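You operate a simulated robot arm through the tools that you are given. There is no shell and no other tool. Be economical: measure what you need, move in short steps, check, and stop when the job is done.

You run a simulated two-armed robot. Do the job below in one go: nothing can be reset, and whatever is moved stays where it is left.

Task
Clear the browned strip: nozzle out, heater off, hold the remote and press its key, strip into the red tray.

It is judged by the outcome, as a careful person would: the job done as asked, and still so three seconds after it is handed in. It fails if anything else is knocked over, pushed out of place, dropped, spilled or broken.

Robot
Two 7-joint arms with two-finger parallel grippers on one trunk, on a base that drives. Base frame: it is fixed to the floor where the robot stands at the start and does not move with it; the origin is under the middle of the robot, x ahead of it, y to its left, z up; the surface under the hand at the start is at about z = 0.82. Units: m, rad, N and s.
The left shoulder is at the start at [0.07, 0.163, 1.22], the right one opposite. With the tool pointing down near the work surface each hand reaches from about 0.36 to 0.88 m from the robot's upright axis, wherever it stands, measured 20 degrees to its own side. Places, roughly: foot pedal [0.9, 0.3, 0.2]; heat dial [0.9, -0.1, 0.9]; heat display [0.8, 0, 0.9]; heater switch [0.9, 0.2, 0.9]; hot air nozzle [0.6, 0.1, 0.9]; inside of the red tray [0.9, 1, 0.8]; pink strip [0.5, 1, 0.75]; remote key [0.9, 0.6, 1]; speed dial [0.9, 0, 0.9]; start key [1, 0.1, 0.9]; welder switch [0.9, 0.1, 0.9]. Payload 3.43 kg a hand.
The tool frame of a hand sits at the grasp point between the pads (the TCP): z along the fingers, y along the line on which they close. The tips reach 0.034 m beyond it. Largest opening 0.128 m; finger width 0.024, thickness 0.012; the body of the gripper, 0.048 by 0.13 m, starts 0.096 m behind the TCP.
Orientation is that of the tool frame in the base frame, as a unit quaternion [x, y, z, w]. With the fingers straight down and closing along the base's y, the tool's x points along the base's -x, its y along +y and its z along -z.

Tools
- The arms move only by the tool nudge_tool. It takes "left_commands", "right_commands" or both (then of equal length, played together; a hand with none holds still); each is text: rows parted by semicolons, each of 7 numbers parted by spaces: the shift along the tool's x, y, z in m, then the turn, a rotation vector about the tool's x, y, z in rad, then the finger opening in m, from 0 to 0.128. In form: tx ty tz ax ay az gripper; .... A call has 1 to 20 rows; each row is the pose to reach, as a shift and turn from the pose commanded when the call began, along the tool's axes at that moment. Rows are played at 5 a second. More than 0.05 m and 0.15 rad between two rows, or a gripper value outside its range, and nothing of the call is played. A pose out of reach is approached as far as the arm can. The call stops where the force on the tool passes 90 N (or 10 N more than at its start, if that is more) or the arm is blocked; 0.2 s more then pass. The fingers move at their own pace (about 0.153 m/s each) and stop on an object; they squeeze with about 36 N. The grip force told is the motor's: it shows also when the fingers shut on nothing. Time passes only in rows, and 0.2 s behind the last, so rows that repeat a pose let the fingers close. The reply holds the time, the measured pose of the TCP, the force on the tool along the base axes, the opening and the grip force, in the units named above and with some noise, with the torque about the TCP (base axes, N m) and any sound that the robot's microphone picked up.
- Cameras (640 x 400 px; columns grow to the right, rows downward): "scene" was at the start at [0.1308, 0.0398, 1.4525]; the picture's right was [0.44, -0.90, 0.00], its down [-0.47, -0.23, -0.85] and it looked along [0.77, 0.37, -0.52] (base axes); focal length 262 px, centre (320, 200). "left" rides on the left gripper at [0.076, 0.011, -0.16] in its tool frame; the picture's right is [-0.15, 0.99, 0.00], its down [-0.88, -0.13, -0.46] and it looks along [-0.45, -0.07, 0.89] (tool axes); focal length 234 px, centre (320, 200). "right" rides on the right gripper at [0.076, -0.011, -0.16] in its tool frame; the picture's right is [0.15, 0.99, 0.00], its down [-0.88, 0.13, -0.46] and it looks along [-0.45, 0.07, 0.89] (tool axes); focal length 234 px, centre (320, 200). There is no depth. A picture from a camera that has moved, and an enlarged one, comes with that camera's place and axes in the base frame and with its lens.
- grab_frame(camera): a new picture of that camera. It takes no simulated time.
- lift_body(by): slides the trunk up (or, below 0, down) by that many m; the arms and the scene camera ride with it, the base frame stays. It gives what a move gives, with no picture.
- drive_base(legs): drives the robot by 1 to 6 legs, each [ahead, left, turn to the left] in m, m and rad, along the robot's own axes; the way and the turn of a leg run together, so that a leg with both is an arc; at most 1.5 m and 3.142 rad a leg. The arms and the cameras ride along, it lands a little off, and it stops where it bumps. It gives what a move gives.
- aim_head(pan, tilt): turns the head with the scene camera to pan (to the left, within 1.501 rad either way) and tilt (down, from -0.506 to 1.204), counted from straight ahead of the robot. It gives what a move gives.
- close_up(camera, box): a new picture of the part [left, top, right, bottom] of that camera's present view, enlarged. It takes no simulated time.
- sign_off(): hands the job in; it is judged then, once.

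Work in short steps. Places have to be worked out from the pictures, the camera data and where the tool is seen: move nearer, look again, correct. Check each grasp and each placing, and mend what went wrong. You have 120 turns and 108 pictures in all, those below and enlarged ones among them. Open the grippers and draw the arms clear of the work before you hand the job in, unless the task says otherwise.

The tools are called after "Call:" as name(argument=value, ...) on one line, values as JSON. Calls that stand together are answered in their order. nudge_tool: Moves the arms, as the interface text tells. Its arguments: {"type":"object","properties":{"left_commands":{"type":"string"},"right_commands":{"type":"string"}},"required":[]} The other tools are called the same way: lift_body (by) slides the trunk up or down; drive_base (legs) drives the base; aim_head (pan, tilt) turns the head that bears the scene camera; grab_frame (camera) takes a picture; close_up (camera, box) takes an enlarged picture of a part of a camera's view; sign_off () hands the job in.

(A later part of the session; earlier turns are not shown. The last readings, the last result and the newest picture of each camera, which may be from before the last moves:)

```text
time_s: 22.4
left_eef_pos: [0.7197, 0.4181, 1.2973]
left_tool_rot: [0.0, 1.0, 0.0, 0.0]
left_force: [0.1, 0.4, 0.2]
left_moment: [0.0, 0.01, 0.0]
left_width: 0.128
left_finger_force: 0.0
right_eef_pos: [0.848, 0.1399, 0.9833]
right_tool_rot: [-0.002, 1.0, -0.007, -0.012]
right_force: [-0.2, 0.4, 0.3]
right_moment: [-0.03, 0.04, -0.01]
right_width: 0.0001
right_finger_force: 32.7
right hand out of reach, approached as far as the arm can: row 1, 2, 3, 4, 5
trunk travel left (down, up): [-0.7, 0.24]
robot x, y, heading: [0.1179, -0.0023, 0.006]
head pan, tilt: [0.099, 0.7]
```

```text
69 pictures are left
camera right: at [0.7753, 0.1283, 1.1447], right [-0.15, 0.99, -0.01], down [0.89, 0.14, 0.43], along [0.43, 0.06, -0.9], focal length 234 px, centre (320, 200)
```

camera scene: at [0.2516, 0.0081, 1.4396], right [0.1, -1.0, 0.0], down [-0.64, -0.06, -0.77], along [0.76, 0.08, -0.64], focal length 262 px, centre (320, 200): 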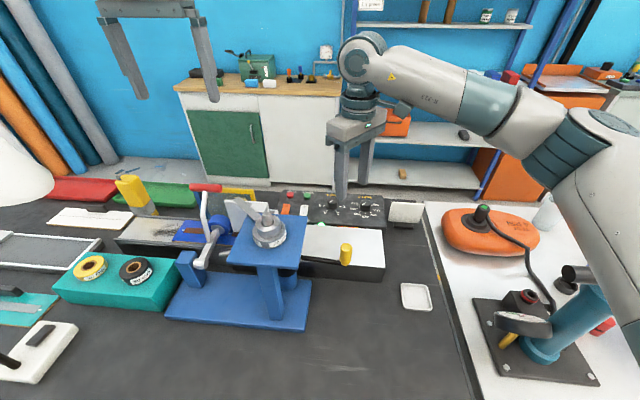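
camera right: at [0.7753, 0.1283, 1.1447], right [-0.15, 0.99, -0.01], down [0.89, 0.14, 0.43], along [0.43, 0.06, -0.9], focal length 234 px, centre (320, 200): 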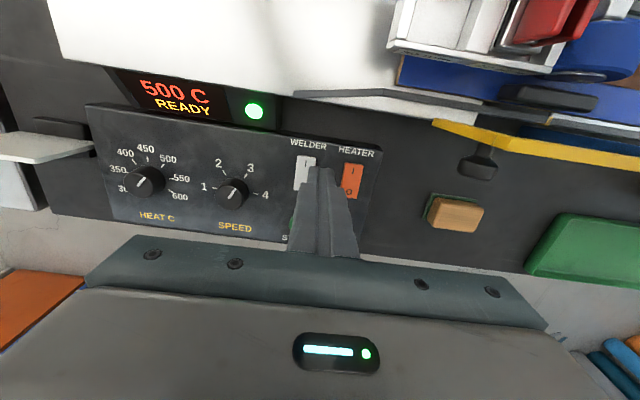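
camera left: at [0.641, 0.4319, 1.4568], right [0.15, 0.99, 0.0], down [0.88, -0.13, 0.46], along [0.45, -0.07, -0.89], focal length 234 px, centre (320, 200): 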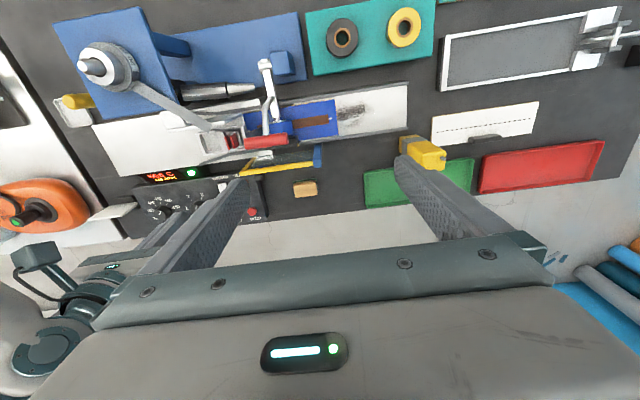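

Refined: O end at ≈[0.879,0.178,0.888]. The right arm is at its limit, so I drive ahead 0.06 and left 0.05.

Call:
drive_base(legs=[[0.06, 0.05, 0]])

Call:
grab_frame(camera="right")

```text
time_s: 23.5
left_eef_pos: [0.7769, 0.4655, 1.2999]
left_tool_rot: [0.0, 1.0, 0.001, 0.001]
left_force: [1.0, 0.9, 0.5]
left_moment: [0.03, -0.05, -0.03]
left_width: 0.1281
left_finger_force: 0.1
right_eef_pos: [0.9054, 0.1869, 0.9841]
right_tool_rot: [-0.002, 1.0, -0.006, -0.012]
right_force: [-0.6, 0.7, -0.9]
right_moment: [0.02, 0.01, 0.0]
right_width: 0.0
right_finger_force: 32.9
trunk travel left (down, up): [-0.7, 0.24]
robot x, y, heading: [0.1773, 0.0492, -0.003]
head pan, tilt: [0.099, 0.7]
```

```text
68 pictures are left
camera right: at [0.8329, 0.1761, 1.1461], right [-0.15, 0.99, -0.01], down [0.89, 0.14, 0.43], along [0.43, 0.06, -0.9], focal length 234 px, centre (320, 200)
```

right: 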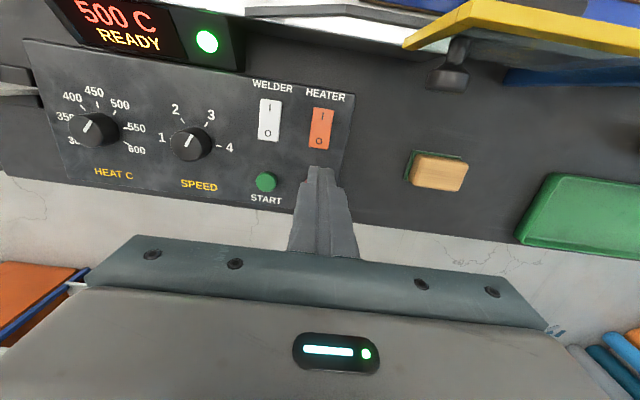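

Adjusting back 13 mm and descending gently to z≈0.885 at the tip.

Call:
nudge_tool(right_commands="0.014 -0.005 0 0 0 0 0; 0.014 -0.005 0.03 0 0 0 0; 0.014 -0.005 0.05 0 0 0 0; 0.014 -0.005 0.06 0 0 0 0")

Call:
close_up(camera="right", box=[200, 40, 440, 190])

```text
time_s: 24.5
left_eef_pos: [0.7775, 0.4642, 1.2981]
left_tool_rot: [0.002, 1.0, 0.001, 0.001]
left_force: [0.5, 0.1, -0.5]
left_moment: [0.06, -0.03, 0.02]
left_width: 0.1279
left_finger_force: 0.1
right_eef_pos: [0.8903, 0.1784, 0.924]
right_tool_rot: [-0.002, 1.0, -0.005, -0.012]
right_force: [-0.8, -0.5, -1.1]
right_moment: [0.05, 0.0, 0.0]
right_width: 0.0
right_finger_force: 33.4
trunk travel left (down, up): [-0.7, 0.24]
robot x, y, heading: [0.1795, 0.0491, -0.006]
head pan, tilt: [0.099, 0.7]
```

```text
2.67 times, centred on (320, 115) of right
camera zoom: at [0.8182, 0.1686, 1.0852], right [-0.15, 0.99, -0.01], down [0.89, 0.14, 0.43], along [0.43, 0.06, -0.9], focal length 624 px, centre (320, 427)
```

zoom: 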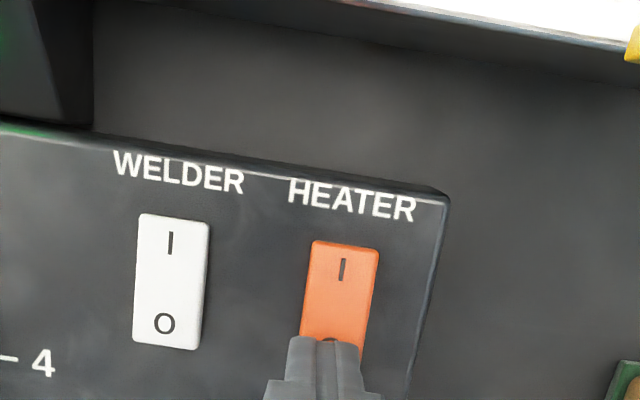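

The tip is right over "O". Descend in small steps until it presses.

Call:
nudge_tool(right_commands="0.001 0.003 0.008 0 0 0 0; 0.001 0.003 0.014 0 0 0 0; 0.001 0.003 0.02 0 0 0 0; 0.001 0.003 0.026 0 0 0 0")

Call:
close_up(camera="right", box=[200, 40, 440, 190])

```text
time_s: 25.5
left_eef_pos: [0.7756, 0.4666, 1.2989]
left_tool_rot: [0.001, 1.0, 0.0, 0.001]
left_force: [0.2, -0.1, 0.5]
left_moment: [0.0, 0.02, 0.0]
left_width: 0.1279
left_finger_force: 0.0
right_eef_pos: [0.8895, 0.1831, 0.899]
right_tool_rot: [-0.001, 1.0, -0.005, -0.011]
right_force: [3.8, 1.3, 8.9]
right_moment: [0.11, -0.05, -0.03]
right_width: 0.0002
right_finger_force: 33.3
trunk travel left (down, up): [-0.7, 0.24]
robot x, y, heading: [0.1773, 0.0495, 0.001]
head pan, tilt: [0.099, 0.7]
```

```text
2.67 times, centred on (320, 115) of right
camera zoom: at [0.8166, 0.1731, 1.0609], right [-0.15, 0.99, -0.01], down [0.89, 0.14, 0.43], along [0.43, 0.06, -0.9], focal length 624 px, centre (320, 427)
```

zoom: 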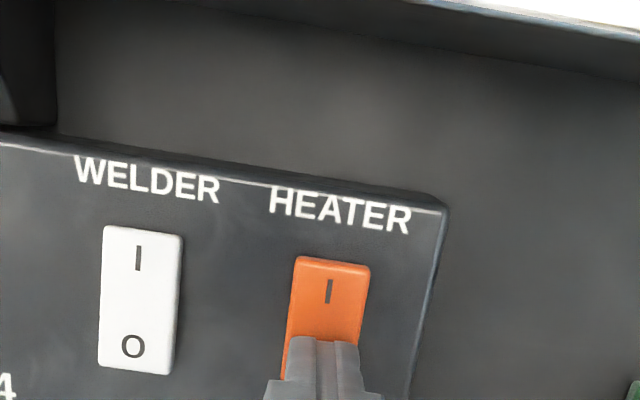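

Contact (9 N). Press 8 mm more, then rise to inspect the rocker and display.

Call:
nudge_tool(right_commands="0.001 0 0.004 0 0 0 0; 0.001 0 0.008 0 0 0 0; 0.001 0 0.008 0 0 0 0; 0 0 -0.03 0 0 0 0; 0 0 -0.08 0 0 0 0")

Call:
grab_frame(camera="right")

```text
time_s: 26.7
left_eef_pos: [0.7753, 0.4651, 1.3006]
left_tool_rot: [0.001, 1.0, -0.001, 0.002]
left_force: [-0.5, 0.1, -0.3]
left_moment: [0.01, -0.01, 0.03]
left_width: 0.1281
left_finger_force: 0.1
right_eef_pos: [0.8884, 0.1838, 0.977]
right_tool_rot: [-0.002, 1.0, -0.006, -0.011]
right_force: [-1.1, -0.2, -0.3]
right_moment: [-0.01, -0.05, 0.0]
right_width: 0.0
right_finger_force: 33.0
trunk travel left (down, up): [-0.7, 0.24]
robot x, y, heading: [0.1762, 0.047, 0.0]
head pan, tilt: [0.099, 0.7]
```

```text
65 pictures are left
camera right: at [0.8167, 0.1738, 1.139], right [-0.15, 0.99, -0.01], down [0.89, 0.14, 0.43], along [0.43, 0.06, -0.9], focal length 234 px, centre (320, 200)
```

right: 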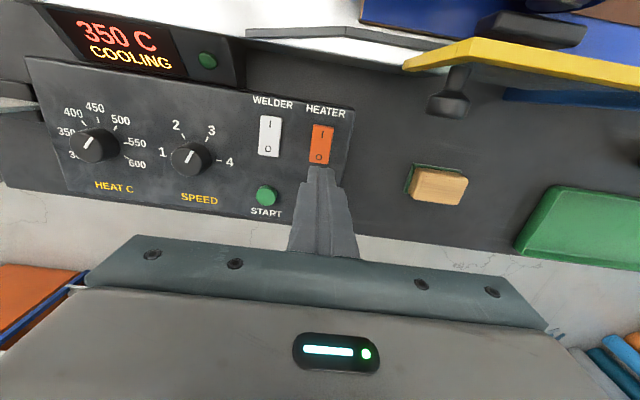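

Heater is off: "COOLING". Next the remote: look with the left camera and scene.

Call:
grab_frame(camera="left")

Call:
aim_head(pan=0.6, tilt=0.6)

Call:
grab_frame(camera="scene")

```text
64 pictures are left
camera left: at [0.6981, 0.4773, 1.4588], right [0.15, 0.99, 0.0], down [0.88, -0.13, 0.46], along [0.45, -0.07, -0.89], focal length 234 px, centre (320, 200)
```

left: 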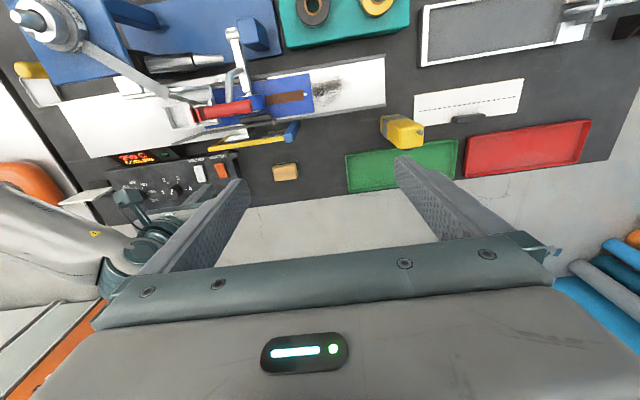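

```text
time_s: 27.6
left_eef_pos: [0.7783, 0.4665, 1.297]
left_tool_rot: [0.0, 1.0, 0.0, 0.0]
left_force: [0.6, -0.6, -0.6]
left_moment: [-0.02, 0.0, 0.01]
left_width: 0.1281
left_finger_force: 0.1
right_eef_pos: [0.8937, 0.1852, 0.9757]
right_tool_rot: [-0.002, 1.0, -0.007, -0.012]
right_force: [0.3, 0.3, -0.5]
right_moment: [-0.01, 0.0, -0.01]
right_width: 0.0
right_finger_force: 33.3
trunk travel left (down, up): [-0.7, 0.24]
robot x, y, heading: [0.1765, 0.048, 0.002]
head pan, tilt: [0.6, 0.6]
```

```text
63 pictures are left
camera scene: at [0.3003, 0.0991, 1.448], right [0.56, -0.83, 0.0], down [-0.47, -0.32, -0.82], along [0.68, 0.46, -0.57], focal length 262 px, centre (320, 200)
```

scene: 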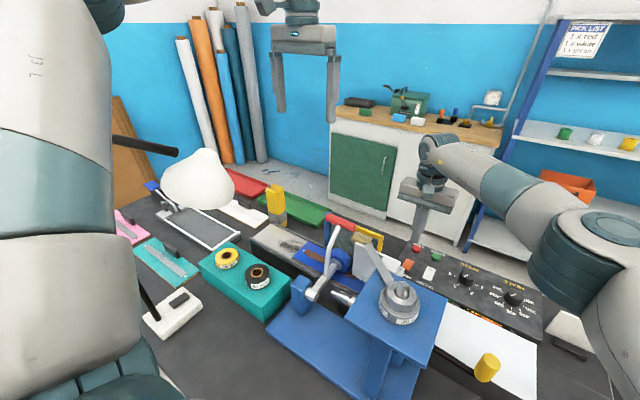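

Zooming on the remote in both views.

Call:
close_up(camera="left", box=[340, 80, 468, 160])

Call:
close_up(camera="scene", box=[220, 160, 380, 260])

```text
5.00 times, centred on (404, 120) of left
camera zoom: at [0.7022, 0.478, 1.4572], right [0.15, 0.99, 0.0], down [0.88, -0.13, 0.46], along [0.45, -0.07, -0.89], focal length 1171 px, centre (-100, 600)
```

zoom: 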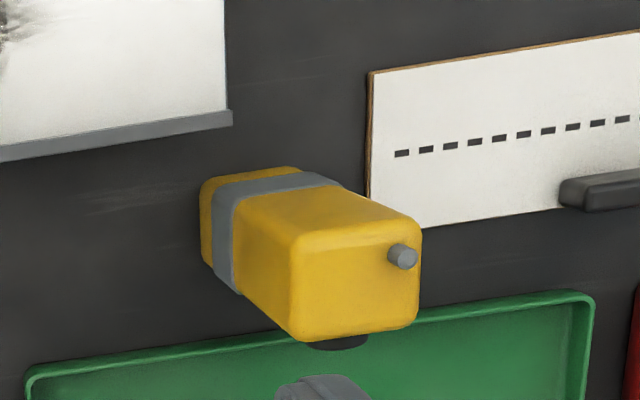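

```text
4.00 times, centred on (300, 210) of scene
camera zoom: at [0.3003, 0.0991, 1.448], right [0.56, -0.83, 0.0], down [-0.47, -0.32, -0.82], along [0.68, 0.46, -0.57], focal length 1050 px, centre (400, 160)
```

zoom: 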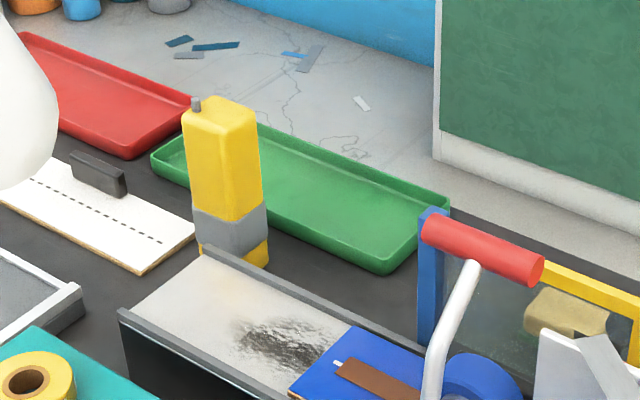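

The remote top is ≈[0.83,0.64,0.985]; a black button peeks out on its far (+x) face, a grey antenna on top. Before lowering the left arm I check its clearance from the lamp.

Call:
aim_head(pan=0.95, tilt=0.15)

Call:
grab_frame(camera="scene")

Call:
grab_frame(camera="right")

```text
time_s: 28.5
left_eef_pos: [0.7793, 0.4666, 1.2984]
left_tool_rot: [0.001, 1.0, 0.0, 0.0]
left_force: [-0.3, 0.0, -0.5]
left_moment: [0.01, 0.01, -0.01]
left_width: 0.1279
left_finger_force: 0.0
right_eef_pos: [0.8921, 0.1846, 0.9753]
right_tool_rot: [-0.002, 1.0, -0.007, -0.012]
right_force: [0.3, 0.1, -1.1]
right_moment: [-0.02, 0.0, 0.03]
right_width: 0.0
right_finger_force: 33.3
trunk travel left (down, up): [-0.7, 0.24]
robot x, y, heading: [0.1752, 0.0497, -0.004]
head pan, tilt: [0.949, 0.15]
```

```text
60 pictures are left
camera scene: at [0.2813, 0.1247, 1.4894], right [0.81, -0.58, 0.0], down [-0.09, -0.12, -0.99], along [0.58, 0.8, -0.15], focal length 262 px, centre (320, 200)
```

scene: 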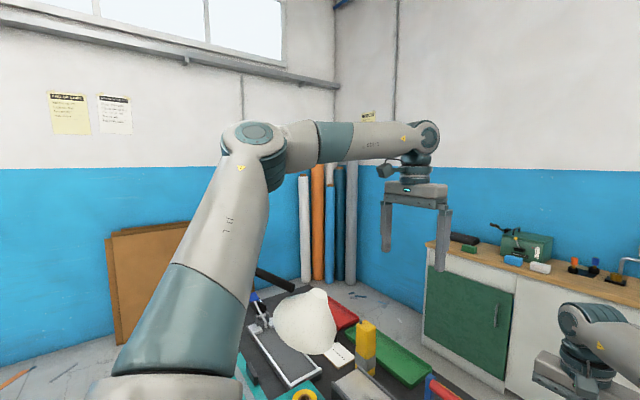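

```text
59 pictures are left
camera right: at [0.82, 0.174, 1.1376], right [-0.15, 0.99, -0.01], down [0.89, 0.14, 0.43], along [0.43, 0.06, -0.9], focal length 234 px, centre (320, 200)
```

right: 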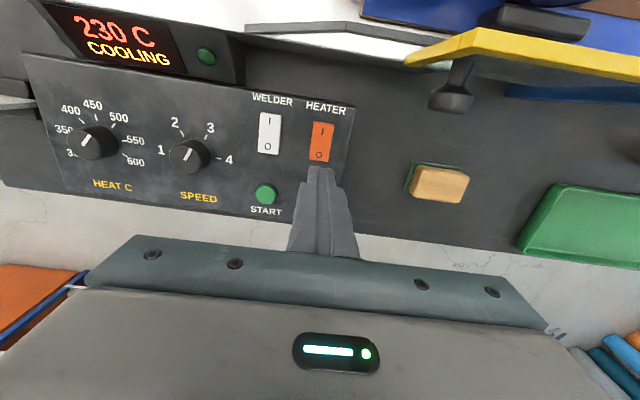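

Lowering the left arm to the remote from here would put its elbow onto the lamp. So I'll go to the left end of the bench: raise trunk and right hand first, then back off and drive left.

Call:
lift_body(by=0.24)

Call:
nudge_tool(right_commands="0 0 -0.04 0 0 0 0.02; 0.02 -0.01 -0.08 0 0 0 0.04; 0.05 -0.02 -0.12 0 0 0 0.06; 0.09 -0.03 -0.15 0 0 0 0.08; 0.13 -0.04 -0.18 0 0 0 0.1; 0.17 -0.05 -0.2 0 0 0 0.1; 0.2 -0.06 -0.23 0 0 0 0.1")

```text
time_s: 31.0
left_eef_pos: [0.7783, 0.4664, 1.5379]
left_tool_rot: [0.0, 1.0, -0.001, 0.0]
left_force: [0.5, -0.1, -0.1]
left_moment: [0.0, -0.02, 0.01]
left_width: 0.1275
left_finger_force: 0.0
right_eef_pos: [0.8926, 0.1845, 1.2147]
right_tool_rot: [-0.001, 1.0, -0.007, -0.012]
right_force: [-0.2, -0.9, -0.4]
right_moment: [0.01, -0.02, 0.0]
right_width: 0.0
right_finger_force: 32.9
trunk travel left (down, up): [-0.94, 0.0]
robot x, y, heading: [0.179, 0.0494, -0.002]
head pan, tilt: [0.949, 0.15]
```

```text
refused: row 3 steps farther than a row can; nothing moved
```

Call:
nudge_tool(right_commands="0 0 -0.04 0 0 0 0.02; 0.02 -0.01 -0.07 0 0 0 0.04; 0.05 -0.02 -0.1 0 0 0 0.06; 0.08 -0.03 -0.13 0 0 0 0.08; 0.11 -0.04 -0.16 0 0 0 0.1; 0.14 -0.05 -0.19 0 0 0 0.1; 0.17 -0.06 -0.22 0 0 0 0.1; 0.2 -0.06 -0.23 0 0 0 0.1")

Call:
grab_frame(camera="left")

```text
time_s: 32.8
left_eef_pos: [0.7759, 0.4668, 1.5381]
left_tool_rot: [0.001, 1.0, 0.0, 0.001]
left_force: [-0.9, 1.3, -0.8]
left_moment: [0.0, -0.03, 0.02]
left_width: 0.1279
left_finger_force: 0.1
right_eef_pos: [0.6967, 0.1276, 1.4515]
right_tool_rot: [-0.001, 1.0, -0.007, -0.012]
right_force: [0.5, 1.1, 0.1]
right_moment: [0.0, -0.04, -0.01]
right_width: 0.1
right_finger_force: 0.1
trunk travel left (down, up): [-0.94, 0.0]
robot x, y, heading: [0.1781, 0.0508, 0.005]
head pan, tilt: [0.949, 0.15]
```

```text
58 pictures are left
camera left: at [0.7007, 0.4782, 1.6976], right [0.15, 0.99, 0.0], down [0.88, -0.13, 0.46], along [0.45, -0.07, -0.89], focal length 234 px, centre (320, 200)
```

left: 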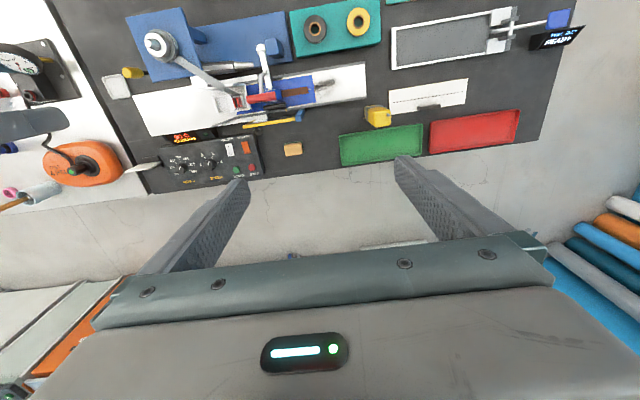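

Everything is above 1.4 m now, higher than the lamp; with the trunk up, the arms pass over the lamp. So I just slide the base left 0.3 and slightly back.

Call:
drive_base(legs=[[-0.04, 0, 0], [0, 0.3, 0]])

Call:
aim_head(pan=0.5, tilt=0.75)

Call:
grab_frame(camera="scene")

Call:
grab_frame(camera="left")

```text
time_s: 35.3
left_eef_pos: [0.7358, 0.7636, 1.5407]
left_tool_rot: [-0.002, 1.0, 0.001, 0.001]
left_force: [-0.9, -0.2, -0.1]
left_moment: [0.03, 0.0, 0.01]
left_width: 0.1278
left_finger_force: 0.2
right_eef_pos: [0.6571, 0.4235, 1.4514]
right_tool_rot: [-0.004, 1.0, -0.005, -0.012]
right_force: [-0.3, -0.3, 0.3]
right_moment: [0.02, -0.01, 0.03]
right_width: 0.1
right_finger_force: 0.2
trunk travel left (down, up): [-0.94, 0.0]
robot x, y, heading: [0.1386, 0.3509, 0.005]
head pan, tilt: [0.949, 0.15]
```

```text
time_s: 36.3
left_eef_pos: [0.7362, 0.7682, 1.5379]
left_tool_rot: [-0.002, 1.0, 0.0, 0.0]
left_force: [-0.2, -0.4, 0.3]
left_moment: [0.01, 0.01, 0.01]
left_width: 0.128
left_finger_force: 0.1
right_eef_pos: [0.6584, 0.428, 1.452]
right_tool_rot: [-0.003, 1.0, -0.007, -0.012]
right_force: [-0.4, 0.6, 0.1]
right_moment: [-0.02, -0.03, 0.01]
right_width: 0.0999
right_finger_force: 0.1
trunk travel left (down, up): [-0.94, 0.0]
robot x, y, heading: [0.1386, 0.3455, 0.002]
head pan, tilt: [0.499, 0.75]
```

```text
57 pictures are left
camera scene: at [0.2597, 0.3885, 1.6751], right [0.48, -0.88, 0.0], down [-0.6, -0.33, -0.73], along [0.64, 0.35, -0.68], focal length 262 px, centre (320, 200)
```

scene: 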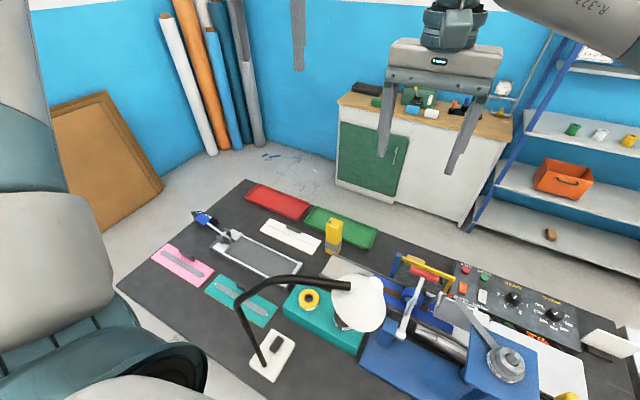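

```text
56 pictures are left
camera left: at [0.6601, 0.779, 1.697], right [0.14, 0.99, 0.0], down [0.88, -0.13, 0.46], along [0.45, -0.07, -0.89], focal length 234 px, centre (320, 200)
```

left: 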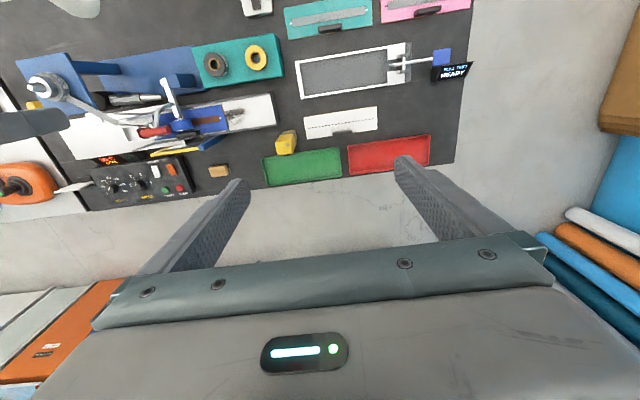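

Both views agree: remote top at [0.828,0.644,0.984]. I move the left hand over it, down to z≈1.12.

Call:
nudge_tool(left_commands="-0.02 -0.03 0 0 0 0 0.1; -0.04 -0.06 0 0 0 0 0.1; -0.065 -0.09 0.02 0 0 0 0.1; -0.085 -0.115 0.055 0 0 0 0.1; -0.092 -0.124 0.1 0 0 0 0.1; -0.092 -0.124 0.145 0 0 0 0.1; -0.092 -0.124 0.19 0 0 0 0.1; -0.092 -0.124 0.235 0 0 0 0.1; -0.092 -0.124 0.28 0 0 0 0.1; -0.092 -0.124 0.325 0 0 0 0.1; -0.092 -0.124 0.37 0 0 0 0.1; -0.092 -0.124 0.41 0 0 0 0.1")

Call:
grab_frame(camera="left")

Call:
grab_frame(camera="scene")

```text
time_s: 38.9
left_eef_pos: [0.7935, 0.6631, 1.1575]
left_tool_rot: [-0.002, 1.0, 0.0, 0.001]
left_force: [-0.4, -0.5, 0.1]
left_moment: [-0.01, 0.01, -0.01]
left_width: 0.1001
left_finger_force: 0.0
left hand out of reach, approached as far as the arm can: row 10, 11, 12
right_eef_pos: [0.6568, 0.4267, 1.4501]
right_tool_rot: [-0.003, 1.0, -0.005, -0.012]
right_force: [-0.2, -0.4, -0.4]
right_moment: [0.0, -0.03, 0.01]
right_width: 0.1
right_finger_force: 0.2
trunk travel left (down, up): [-0.94, 0.0]
robot x, y, heading: [0.1379, 0.3457, 0.009]
head pan, tilt: [0.499, 0.75]
```

```text
55 pictures are left
camera left: at [0.7174, 0.6744, 1.3161], right [0.14, 0.99, 0.0], down [0.88, -0.13, 0.46], along [0.45, -0.07, -0.89], focal length 234 px, centre (320, 200)
```

left: 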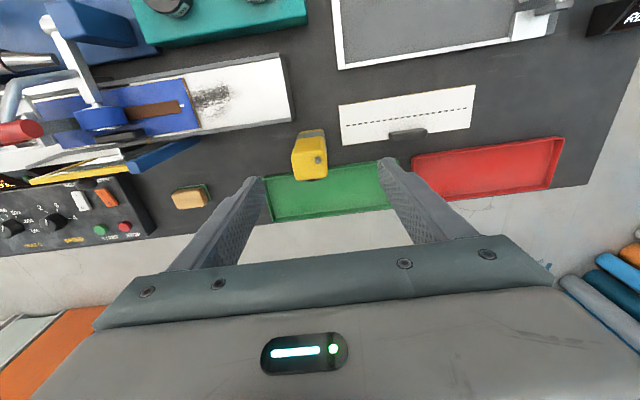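

```text
54 pictures are left
camera scene: at [0.2591, 0.3877, 1.6752], right [0.48, -0.88, 0.0], down [-0.6, -0.33, -0.73], along [0.64, 0.35, -0.68], focal length 262 px, centre (320, 200)
```

scene: 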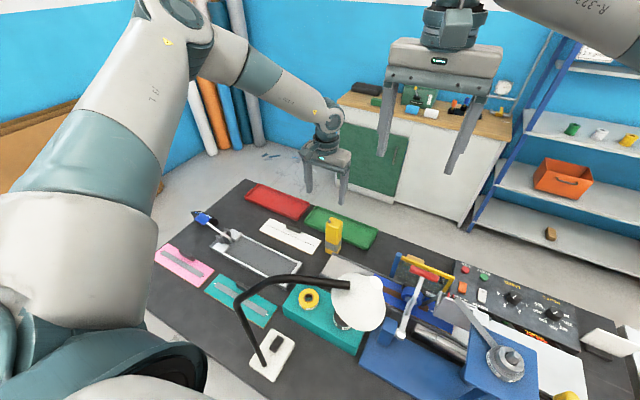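

The hand stopped 35 mm short though it should be in reach; I retry from here with small steps.

Call:
nudge_tool(left_commands="-0.012 -0.006 0 0 0 0 0.1; -0.024 -0.012 0 0 0 0 0.1; -0.035 -0.019 0 0 0 0 0.1; -0.035 -0.019 0 0 0 0 0.1")

```text
time_s: 39.9
left_eef_pos: [0.8046, 0.6575, 1.1742]
left_tool_rot: [-0.002, 1.0, 0.0, 0.002]
left_force: [0.5, 0.0, -0.1]
left_moment: [0.01, 0.03, 0.0]
left_width: 0.1001
left_finger_force: 0.2
left hand out of reach, approached as far as the arm can: row 1, 2, 3, 4
right_eef_pos: [0.6575, 0.4268, 1.4515]
right_tool_rot: [-0.004, 1.0, -0.006, -0.013]
right_force: [0.3, -0.7, 0.8]
right_moment: [0.03, -0.04, 0.03]
right_width: 0.0998
right_finger_force: 0.0
trunk travel left (down, up): [-0.94, 0.0]
robot x, y, heading: [0.1347, 0.3476, 0.002]
head pan, tilt: [0.499, 0.75]
```

The arm is reach-limited from this high; I lower the trunk 0.12 while first raising the hands by the same.

Call:
nudge_tool(left_commands="0 0 -0.04 0 0 0 0.1; 0 0 -0.08 0 0 0 0.1; 0 0 -0.12 0 0 0 0.1")

Call:
lift_body(by=-0.12)

Call:
nudge_tool(left_commands="-0.012 -0.006 0.01 0 0 0 0.1; -0.024 -0.013 0.02 0 0 0 0.1; -0.024 -0.013 0.04 0 0 0 0.1")

Call:
grab_frame(camera="left")

Call:
grab_frame(camera="scene")

```text
time_s: 40.7
left_eef_pos: [0.8031, 0.6616, 1.2961]
left_tool_rot: [-0.001, 1.0, 0.0, 0.001]
left_force: [0.0, 0.4, -0.2]
left_moment: [0.0, -0.02, -0.02]
left_width: 0.0999
left_finger_force: 0.0
right_eef_pos: [0.6562, 0.4262, 1.4504]
right_tool_rot: [-0.004, 1.0, -0.006, -0.013]
right_force: [-0.5, 0.3, 0.3]
right_moment: [0.0, 0.0, 0.02]
right_width: 0.1
right_finger_force: 0.1
trunk travel left (down, up): [-0.94, 0.0]
robot x, y, heading: [0.1373, 0.3473, 0.002]
head pan, tilt: [0.499, 0.75]
```

```text
time_s: 42.2
left_eef_pos: [0.8035, 0.6619, 1.1748]
left_tool_rot: [-0.001, 1.0, 0.0, 0.001]
left_force: [-0.1, 0.5, 0.5]
left_moment: [-0.01, 0.0, 0.04]
left_width: 0.1002
left_finger_force: 0.1
right_eef_pos: [0.6576, 0.4269, 1.3315]
right_tool_rot: [-0.004, 1.0, -0.006, -0.013]
right_force: [0.9, -0.1, 0.0]
right_moment: [0.02, 0.03, 0.01]
right_width: 0.0998
right_finger_force: 0.1
trunk travel left (down, up): [-0.82, 0.12]
robot x, y, heading: [0.1321, 0.3482, 0.001]
head pan, tilt: [0.499, 0.75]
```

```text
time_s: 43.0
left_eef_pos: [0.8285, 0.649, 1.1353]
left_tool_rot: [-0.001, 1.0, 0.0, 0.0]
left_force: [0.5, -0.2, 0.8]
left_moment: [-0.02, -0.01, 0.02]
left_width: 0.1001
left_finger_force: 0.0
right_eef_pos: [0.657, 0.4268, 1.331]
right_tool_rot: [-0.004, 1.0, -0.006, -0.013]
right_force: [-1.1, -0.5, -0.5]
right_moment: [0.04, -0.03, -0.01]
right_width: 0.1
right_finger_force: 0.0
trunk travel left (down, up): [-0.82, 0.12]
robot x, y, heading: [0.1375, 0.3463, 0.003]
head pan, tilt: [0.499, 0.75]
```

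```text
53 pictures are left
camera left: at [0.7524, 0.6603, 1.294], right [0.14, 0.99, 0.0], down [0.88, -0.13, 0.46], along [0.45, -0.07, -0.89], focal length 234 px, centre (320, 200)
```

left: 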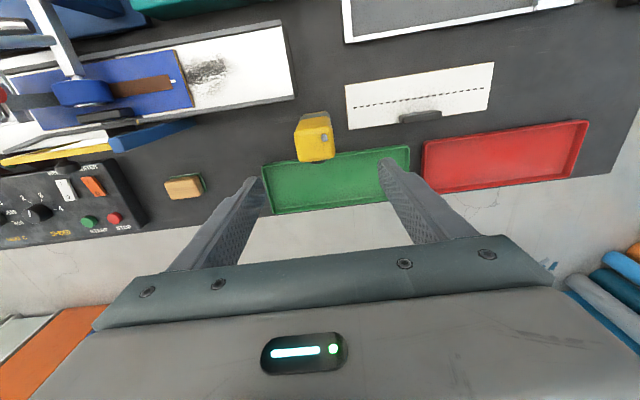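

```text
52 pictures are left
camera scene: at [0.259, 0.3877, 1.5552], right [0.48, -0.88, 0.0], down [-0.6, -0.33, -0.73], along [0.64, 0.35, -0.68], focal length 262 px, centre (320, 200)
```

scene: 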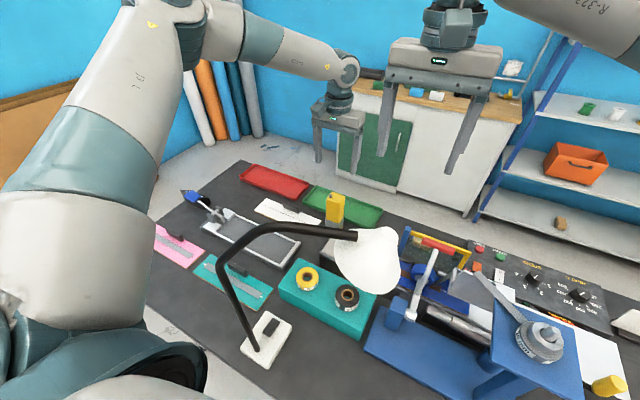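

Well aligned over the remote. Descend to z≈0.94 around it.

Call:
nudge_tool(left_commands="0.002 -0.003 0.04 0 0 0 0.1; 0.002 -0.003 0.08 0 0 0 0.1; 0.002 -0.003 0.12 0 0 0 0.1; 0.002 -0.003 0.16 0 0 0 0.1; 0.002 -0.003 0.195 0 0 0 0.1")

Call:
grab_frame(camera="left")

Call:
close_up(camera="scene", box=[240, 140, 400, 240])

```text
time_s: 44.2
left_eef_pos: [0.7747, 0.677, 1.0053]
left_tool_rot: [-0.001, 1.0, -0.002, 0.002]
left_force: [0.2, 0.4, 0.0]
left_moment: [0.02, -0.04, 0.02]
left_width: 0.1002
left_finger_force: 0.1
left hand out of reach, approached as far as the arm can: row 1, 2, 3, 4, 5
right_eef_pos: [0.6582, 0.4269, 1.3318]
right_tool_rot: [-0.004, 1.0, -0.006, -0.012]
right_force: [0.5, -0.8, -0.4]
right_moment: [0.02, 0.03, 0.0]
right_width: 0.1
right_finger_force: 0.1
trunk travel left (down, up): [-0.82, 0.12]
robot x, y, heading: [0.1389, 0.3471, 0.002]
head pan, tilt: [0.499, 0.75]
```

```text
51 pictures are left
camera left: at [0.6975, 0.6878, 1.1646], right [0.14, 0.99, 0.0], down [0.88, -0.13, 0.46], along [0.45, -0.07, -0.89], focal length 234 px, centre (320, 200)
```

left: 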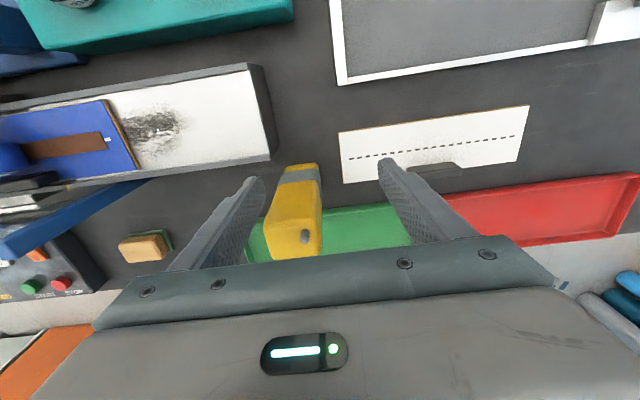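

```text
4.00 times, centred on (320, 190) of scene
camera zoom: at [0.2591, 0.3877, 1.5552], right [0.48, -0.88, 0.0], down [-0.6, -0.33, -0.73], along [0.64, 0.35, -0.68], focal length 1050 px, centre (320, 240)
```

zoom: 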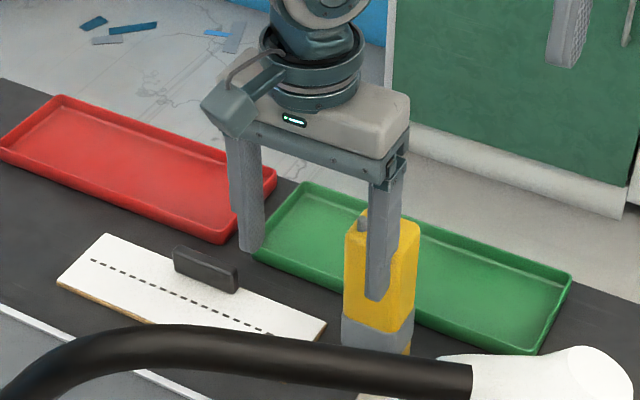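

The left arm can't get there from here with elbow over the lamp. I raise up again and shift the base 0.4 m further left, so the left arm comes in from the lamp-free side.

Call:
nudge_tool(left_commands="0 0.02 -0.04 0 0 0 0.1; 0 0.02 -0.085 0 0 0 0.1; 0 0.02 -0.13 0 0 0 0.1; 0 0.02 -0.175 0 0 0 0.1; 0 0.02 -0.22 0 0 0 0.1; 0 0.02 -0.265 0 0 0 0.1")

Call:
lift_body(by=0.12)

Call:
drive_base(legs=[[0, 0.4, 0]])

Call:
aim_head(pan=0.0, tilt=0.8)

Call:
grab_frame(camera="scene")

```text
time_s: 45.6
left_eef_pos: [0.7683, 0.699, 1.2704]
left_tool_rot: [-0.002, 1.0, 0.0, 0.001]
left_force: [0.1, 1.4, -0.5]
left_moment: [-0.01, -0.01, -0.02]
left_width: 0.1001
left_finger_force: 0.1
right_eef_pos: [0.6576, 0.4262, 1.3307]
right_tool_rot: [-0.003, 1.0, -0.005, -0.011]
right_force: [-1.1, -0.6, 0.1]
right_moment: [0.01, 0.0, -0.02]
right_width: 0.1001
right_finger_force: 0.1
trunk travel left (down, up): [-0.82, 0.12]
robot x, y, heading: [0.1353, 0.3441, 0.004]
head pan, tilt: [0.499, 0.75]
```

```text
time_s: 47.1
left_eef_pos: [0.7695, 0.6999, 1.3894]
left_tool_rot: [-0.001, 1.0, 0.0, -0.001]
left_force: [-0.4, 1.7, -0.7]
left_moment: [-0.03, 0.01, -0.03]
left_width: 0.0998
left_finger_force: 0.1
right_eef_pos: [0.6582, 0.4278, 1.4506]
right_tool_rot: [-0.003, 1.0, -0.007, -0.012]
right_force: [-0.6, -0.3, -0.2]
right_moment: [0.03, -0.01, 0.0]
right_width: 0.1001
right_finger_force: 0.1
trunk travel left (down, up): [-0.94, 0.0]
robot x, y, heading: [0.135, 0.3474, 0.005]
head pan, tilt: [0.499, 0.75]
```

```text
time_s: 49.6
left_eef_pos: [0.7668, 1.1024, 1.3908]
left_tool_rot: [-0.002, 1.0, 0.0, 0.0]
left_force: [-0.5, 0.5, 1.3]
left_moment: [0.06, -0.02, 0.01]
left_width: 0.0999
left_finger_force: 0.0
right_eef_pos: [0.6547, 0.8306, 1.4492]
right_tool_rot: [-0.004, 1.0, -0.006, -0.011]
right_force: [0.2, 0.0, 0.8]
right_moment: [0.07, 0.0, 0.02]
right_width: 0.1
right_finger_force: 0.2
trunk travel left (down, up): [-0.94, 0.0]
robot x, y, heading: [0.1324, 0.7503, 0.006]
head pan, tilt: [0.499, 0.75]
```

```text
time_s: 50.6
left_eef_pos: [0.7669, 1.1075, 1.3898]
left_tool_rot: [-0.002, 1.0, -0.001, 0.001]
left_force: [-0.8, 0.4, -0.2]
left_moment: [-0.01, -0.01, 0.01]
left_width: 0.0997
left_finger_force: 0.2
right_eef_pos: [0.6564, 0.8348, 1.4511]
right_tool_rot: [-0.004, 1.0, -0.006, -0.012]
right_force: [0.8, 0.2, -0.2]
right_moment: [-0.01, 0.02, 0.01]
right_width: 0.1002
right_finger_force: 0.1
trunk travel left (down, up): [-0.94, 0.0]
robot x, y, heading: [0.1329, 0.7533, 0.005]
head pan, tilt: [0.0, 0.799]
```

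```text
49 pictures are left
camera scene: at [0.2656, 0.7545, 1.6711], right [0.01, -1.0, 0.0], down [-0.72, -0.01, -0.7], along [0.7, 0.0, -0.72], focal length 262 px, centre (320, 200)
```

scene: 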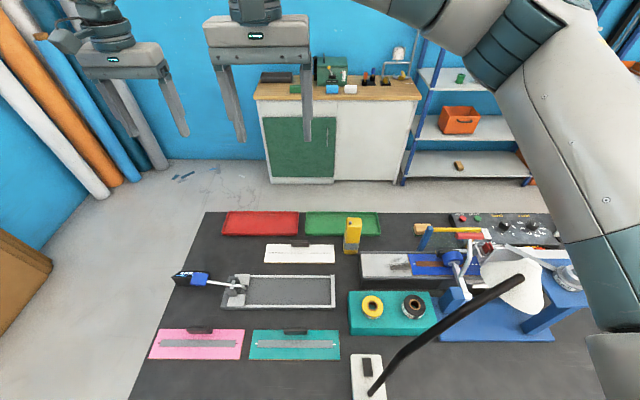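

Now clear: I move the right hand aside to y≈0.48 and bring the left hand toward the remote, then lower the trunk.

Call:
nudge_tool(right_commands="0 -0.045 0 0 0 0 0; 0 -0.09 0 0 0 0 0; 0 -0.135 0 0 0 0 0; 0 -0.18 0 0 0 0 0; 0 -0.225 0 0 0 0 0; 0 -0.27 0 0 0 0 0; 0 -0.315 0 0 0 0 0; 0 -0.35 0 0 0 0 0; 0 -0.35 0 0 0 0 0; 0 -0.35 0 0 0 0 0; 0 -0.35 0 0 0 0 0", left_commands="0 0 0 0 0 0 0.1; -0.006 -0.045 0 0 0 0 0.1; -0.012 -0.09 0 0 0 0 0.1; -0.018 -0.135 0 0 0 0 0.1; -0.024 -0.18 0 0 0 0 0.1; -0.03 -0.225 0 0 0 0 0.1; -0.036 -0.27 0 0 0 0 0.1; -0.042 -0.315 0 0 0 0 0.1; -0.048 -0.36 0 0 0 0 0.1; -0.054 -0.405 0 0 0 0 0.1; -0.06 -0.45 0 0 0 0 0.1")

Call:
lift_body(by=-0.18)

Call:
grab_frame(camera="left")

Call:
grab_frame(camera="scene")

```text
time_s: 53.0
left_eef_pos: [0.7173, 0.9075, 1.3836]
left_tool_rot: [-0.002, 1.0, 0.0, 0.001]
left_force: [0.2, 0.9, -0.6]
left_moment: [0.01, 0.0, -0.02]
left_width: 0.1
left_finger_force: 0.0
left hand out of reach, approached as far as the arm can: row 5, 6, 7, 8, 9, 10, 11
right_eef_pos: [0.6587, 0.4802, 1.4556]
right_tool_rot: [-0.005, 1.0, -0.006, -0.012]
right_force: [-0.6, -0.6, -0.1]
right_moment: [0.01, -0.03, 0.0]
right_width: 0.0
right_finger_force: 33.4
trunk travel left (down, up): [-0.94, 0.0]
robot x, y, heading: [0.1351, 0.7515, 0.006]
head pan, tilt: [0.0, 0.799]
```

```text
time_s: 55.0
left_eef_pos: [0.7175, 0.9085, 1.2029]
left_tool_rot: [-0.003, 1.0, -0.002, 0.001]
left_force: [-0.4, 0.3, 0.3]
left_moment: [0.02, 0.02, 0.0]
left_width: 0.0997
left_finger_force: 0.0
right_eef_pos: [0.6591, 0.4813, 1.2768]
right_tool_rot: [-0.004, 1.0, -0.006, -0.013]
right_force: [0.5, 0.4, 0.1]
right_moment: [0.01, -0.02, -0.02]
right_width: 0.0001
right_finger_force: 33.7
trunk travel left (down, up): [-0.76, 0.18]
robot x, y, heading: [0.1319, 0.7536, 0.004]
head pan, tilt: [0.0, 0.799]
```

```text
48 pictures are left
camera left: at [0.6406, 0.9201, 1.3622], right [0.14, 0.99, 0.0], down [0.88, -0.13, 0.46], along [0.45, -0.07, -0.89], focal length 234 px, centre (320, 200)
```

left: 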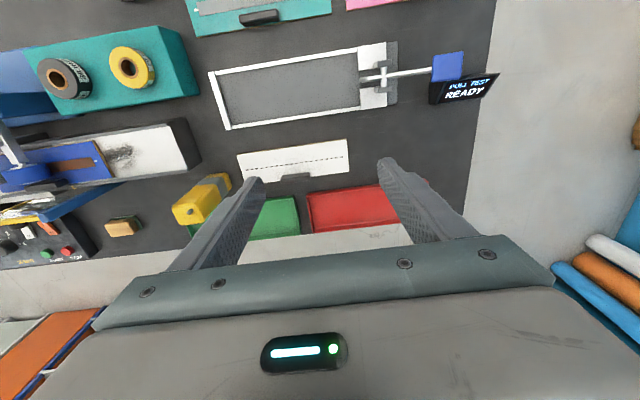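

```text
47 pictures are left
camera scene: at [0.2653, 0.7531, 1.4912], right [0.01, -1.0, 0.0], down [-0.72, 0.0, -0.7], along [0.7, 0.0, -0.72], focal length 262 px, centre (320, 200)
```

scene: 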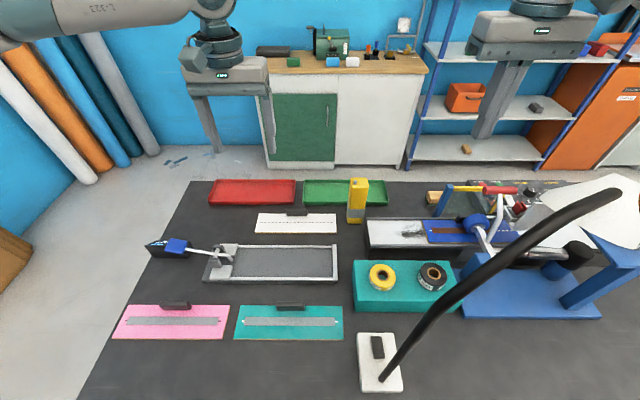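

Continue moving the left hand toward the remote at this lower level.

Call:
nudge_tool(left_commands="0 -0.04 0 0 0 0 0.1; 0 -0.08 0 0 0 0 0.1; 0 -0.12 0 0 0 0 0.1; 0 -0.16 0.01 0 0 0 0.1; -0.02 -0.2 0.02 0 0 0 0.1; -0.05 -0.23 0.03 0 0 0 0.1; -0.08 -0.25 0.04 0 0 0 0.1; -0.11 -0.262 0.05 0 0 0 0.1")

Call:
grab_frame(camera="left")

```text
time_s: 56.8
left_eef_pos: [0.6997, 0.8969, 1.187]
left_tool_rot: [-0.003, 1.0, -0.002, 0.001]
left_force: [-0.6, -0.4, -0.6]
left_moment: [0.0, 0.02, 0.01]
left_width: 0.0999
left_finger_force: 0.1
left hand out of reach, approached as far as the arm can: row 1, 2, 3, 4, 5, 6, 7, 8
right_eef_pos: [0.6592, 0.4834, 1.2762]
right_tool_rot: [-0.005, 1.0, -0.006, -0.014]
right_force: [0.7, -0.7, -0.3]
right_moment: [0.01, 0.0, 0.02]
right_width: 0.0
right_finger_force: 33.2
trunk travel left (down, up): [-0.76, 0.18]
robot x, y, heading: [0.1372, 0.7556, 0.004]
head pan, tilt: [0.0, 0.799]
```

```text
46 pictures are left
camera left: at [0.6233, 0.91, 1.3473], right [0.14, 0.99, 0.0], down [0.88, -0.12, 0.46], along [0.45, -0.07, -0.89], focal length 234 px, centre (320, 200)
```

left: 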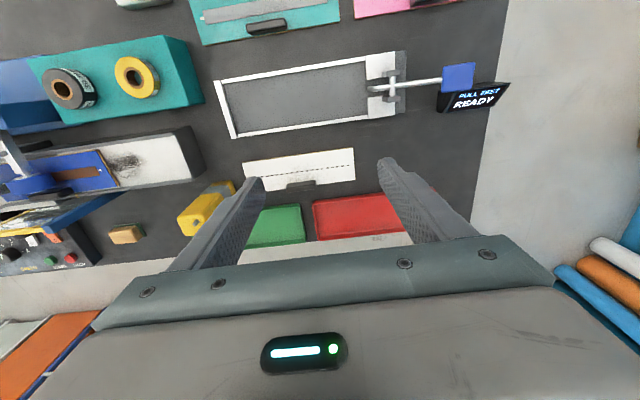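

The left arm can't come inward at all, while outward it reached ~0.73 m from the axis. So best is the base at about [0.16,0.45]: remote then is at 0.70 m, 16° to the left. I raise the trunk and drive there.

Call:
lift_body(by=0.12)

Call:
drive_base(legs=[[0, -0.3, 0], [0.025, 0, 0]])

Call:
aim_head(pan=0.3, tilt=0.9)

Call:
grab_frame(camera="scene")

```text
time_s: 58.3
left_eef_pos: [0.6998, 0.8977, 1.3081]
left_tool_rot: [-0.002, 1.0, -0.001, 0.002]
left_force: [0.3, -0.2, -0.4]
left_moment: [0.01, 0.02, -0.01]
left_width: 0.1001
left_finger_force: 0.1
right_eef_pos: [0.659, 0.4828, 1.3966]
right_tool_rot: [-0.004, 1.0, -0.006, -0.012]
right_force: [-0.1, 0.2, -0.6]
right_moment: [-0.04, 0.0, -0.03]
right_width: 0.0
right_finger_force: 33.4
trunk travel left (down, up): [-0.88, 0.06]
robot x, y, heading: [0.1345, 0.7517, 0.006]
head pan, tilt: [0.0, 0.799]
```

```text
time_s: 60.7
left_eef_pos: [0.718, 0.6069, 1.3124]
left_tool_rot: [-0.002, 1.0, -0.002, 0.005]
left_force: [-0.6, -0.4, 0.2]
left_moment: [0.0, -0.11, 0.02]
left_width: 0.1001
left_finger_force: 0.0
right_eef_pos: [0.6781, 0.1917, 1.3988]
right_tool_rot: [-0.006, 1.0, -0.006, -0.009]
right_force: [-1.4, -0.1, 0.0]
right_moment: [-0.02, -0.08, 0.03]
right_width: 0.0
right_finger_force: 33.0
trunk travel left (down, up): [-0.88, 0.06]
robot x, y, heading: [0.1617, 0.4604, 0.006]
head pan, tilt: [0.0, 0.799]
```

```text
time_s: 61.5
left_eef_pos: [0.725, 0.6081, 1.3095]
left_tool_rot: [-0.002, 1.0, -0.002, 0.002]
left_force: [-0.7, -0.5, 1.0]
left_moment: [0.02, -0.02, -0.03]
left_width: 0.0997
left_finger_force: 0.0
right_eef_pos: [0.6847, 0.1922, 1.3969]
right_tool_rot: [-0.004, 1.0, -0.006, -0.012]
right_force: [0.2, 0.1, 0.4]
right_moment: [-0.01, 0.01, 0.01]
right_width: 0.0
right_finger_force: 33.5
trunk travel left (down, up): [-0.88, 0.06]
robot x, y, heading: [0.1615, 0.4632, 0.002]
head pan, tilt: [0.3, 0.901]
```

```text
45 pictures are left
camera scene: at [0.2826, 0.4854, 1.6033], right [0.3, -0.95, 0.0], down [-0.75, -0.24, -0.62], along [0.59, 0.19, -0.78], focal length 262 px, centre (320, 200)
```

scene: 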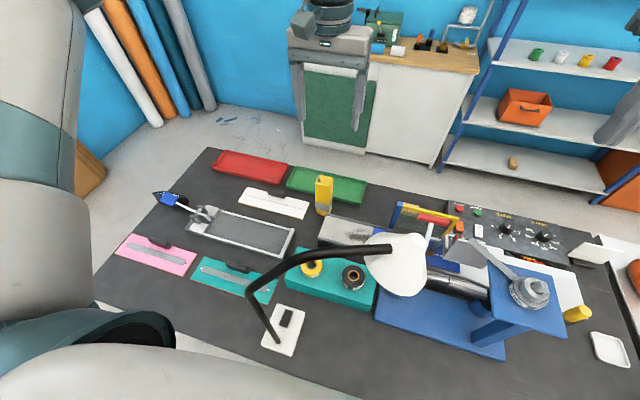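

Everything is undisturbed. Move the left hand over the remote again, to z≈1.13.

Call:
nudge_tool(left_commands="-0.03 0.012 0.03 0 0 0 0.1; -0.06 0.024 0.06 0 0 0 0.1; -0.085 0.034 0.095 0 0 0 0.1; -0.101 0.038 0.135 0 0 0 0.1; -0.101 0.038 0.17 0 0 0 0.1")

Call:
grab_frame(camera="left")

```text
time_s: 62.7
left_eef_pos: [0.7884, 0.6863, 1.1603]
left_tool_rot: [-0.002, 1.0, -0.003, 0.003]
left_force: [0.1, 0.1, 1.4]
left_moment: [-0.03, -0.03, -0.02]
left_width: 0.1001
left_finger_force: 0.1
left hand out of reach, approached as far as the arm can: row 1, 2, 3, 4, 5
right_eef_pos: [0.6858, 0.1922, 1.3955]
right_tool_rot: [-0.005, 1.0, -0.006, -0.012]
right_force: [0.2, -0.5, 0.5]
right_moment: [0.02, -0.01, 0.0]
right_width: 0.0
right_finger_force: 32.9
trunk travel left (down, up): [-0.88, 0.06]
robot x, y, heading: [0.1591, 0.4632, 0.008]
head pan, tilt: [0.3, 0.901]
```

```text
44 pictures are left
camera left: at [0.7109, 0.6976, 1.3198], right [0.14, 0.99, -0.01], down [0.88, -0.12, 0.46], along [0.46, -0.07, -0.89], focal length 234 px, centre (320, 200)
```

left: 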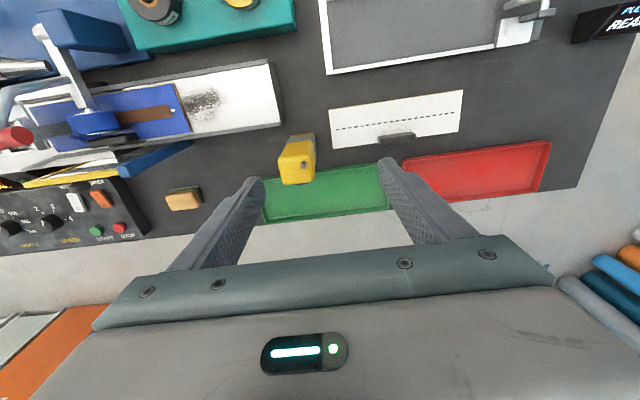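

The arm prefers targets more to its own side, so I turn the base 0.25 rad to the right, which puts the remote ~30° to the left.

Call:
drive_base(legs=[[0, 0, -0.25]])

Call:
nudge_tool(left_commands="0 0.03 0 0 0 0 0.1; 0 0.06 0 0 0 0 0.1; 0 0.09 0 0 0 -0.05 0.1; 0 0.12 0 0 0 -0.1 0.1; 0.02 0.12 0 0 0 -0.17 0.1; 0.03 0.12 0 0 0 -0.25 0.1")

Call:
grab_frame(camera="left")

```text
time_s: 64.0
left_eef_pos: [0.8247, 0.5232, 1.161]
left_tool_rot: [0.124, 0.992, -0.003, 0.002]
left_force: [0.6, 0.2, 0.5]
left_moment: [-0.01, 0.02, -0.01]
left_width: 0.1
left_finger_force: 0.0
right_eef_pos: [0.6029, 0.0698, 1.3963]
right_tool_rot: [0.121, 0.993, -0.005, -0.013]
right_force: [0.3, -0.5, -0.5]
right_moment: [-0.02, 0.02, 0.03]
right_width: 0.0
right_finger_force: 32.2
trunk travel left (down, up): [-0.88, 0.06]
robot x, y, heading: [0.1589, 0.4632, -0.242]
head pan, tilt: [0.3, 0.901]
```

```text
time_s: 65.3
left_eef_pos: [0.8226, 0.6458, 1.1601]
left_tool_rot: [-0.002, 1.0, -0.002, 0.002]
left_force: [0.2, -0.4, -0.2]
left_moment: [0.01, 0.0, -0.02]
left_width: 0.0998
left_finger_force: 0.0
right_eef_pos: [0.6021, 0.0685, 1.3959]
right_tool_rot: [0.12, 0.993, -0.004, -0.012]
right_force: [-0.3, 0.5, 0.5]
right_moment: [0.01, 0.01, -0.03]
right_width: 0.0
right_finger_force: 32.8
trunk travel left (down, up): [-0.88, 0.06]
robot x, y, heading: [0.1587, 0.4612, -0.245]
head pan, tilt: [0.3, 0.901]
```

```text
43 pictures are left
camera left: at [0.7462, 0.6572, 1.3191], right [0.14, 0.99, -0.01], down [0.88, -0.12, 0.46], along [0.45, -0.07, -0.89], focal length 234 px, centre (320, 200)
```

left: 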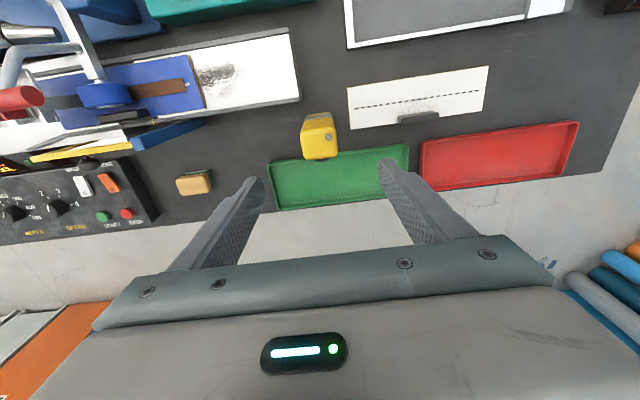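

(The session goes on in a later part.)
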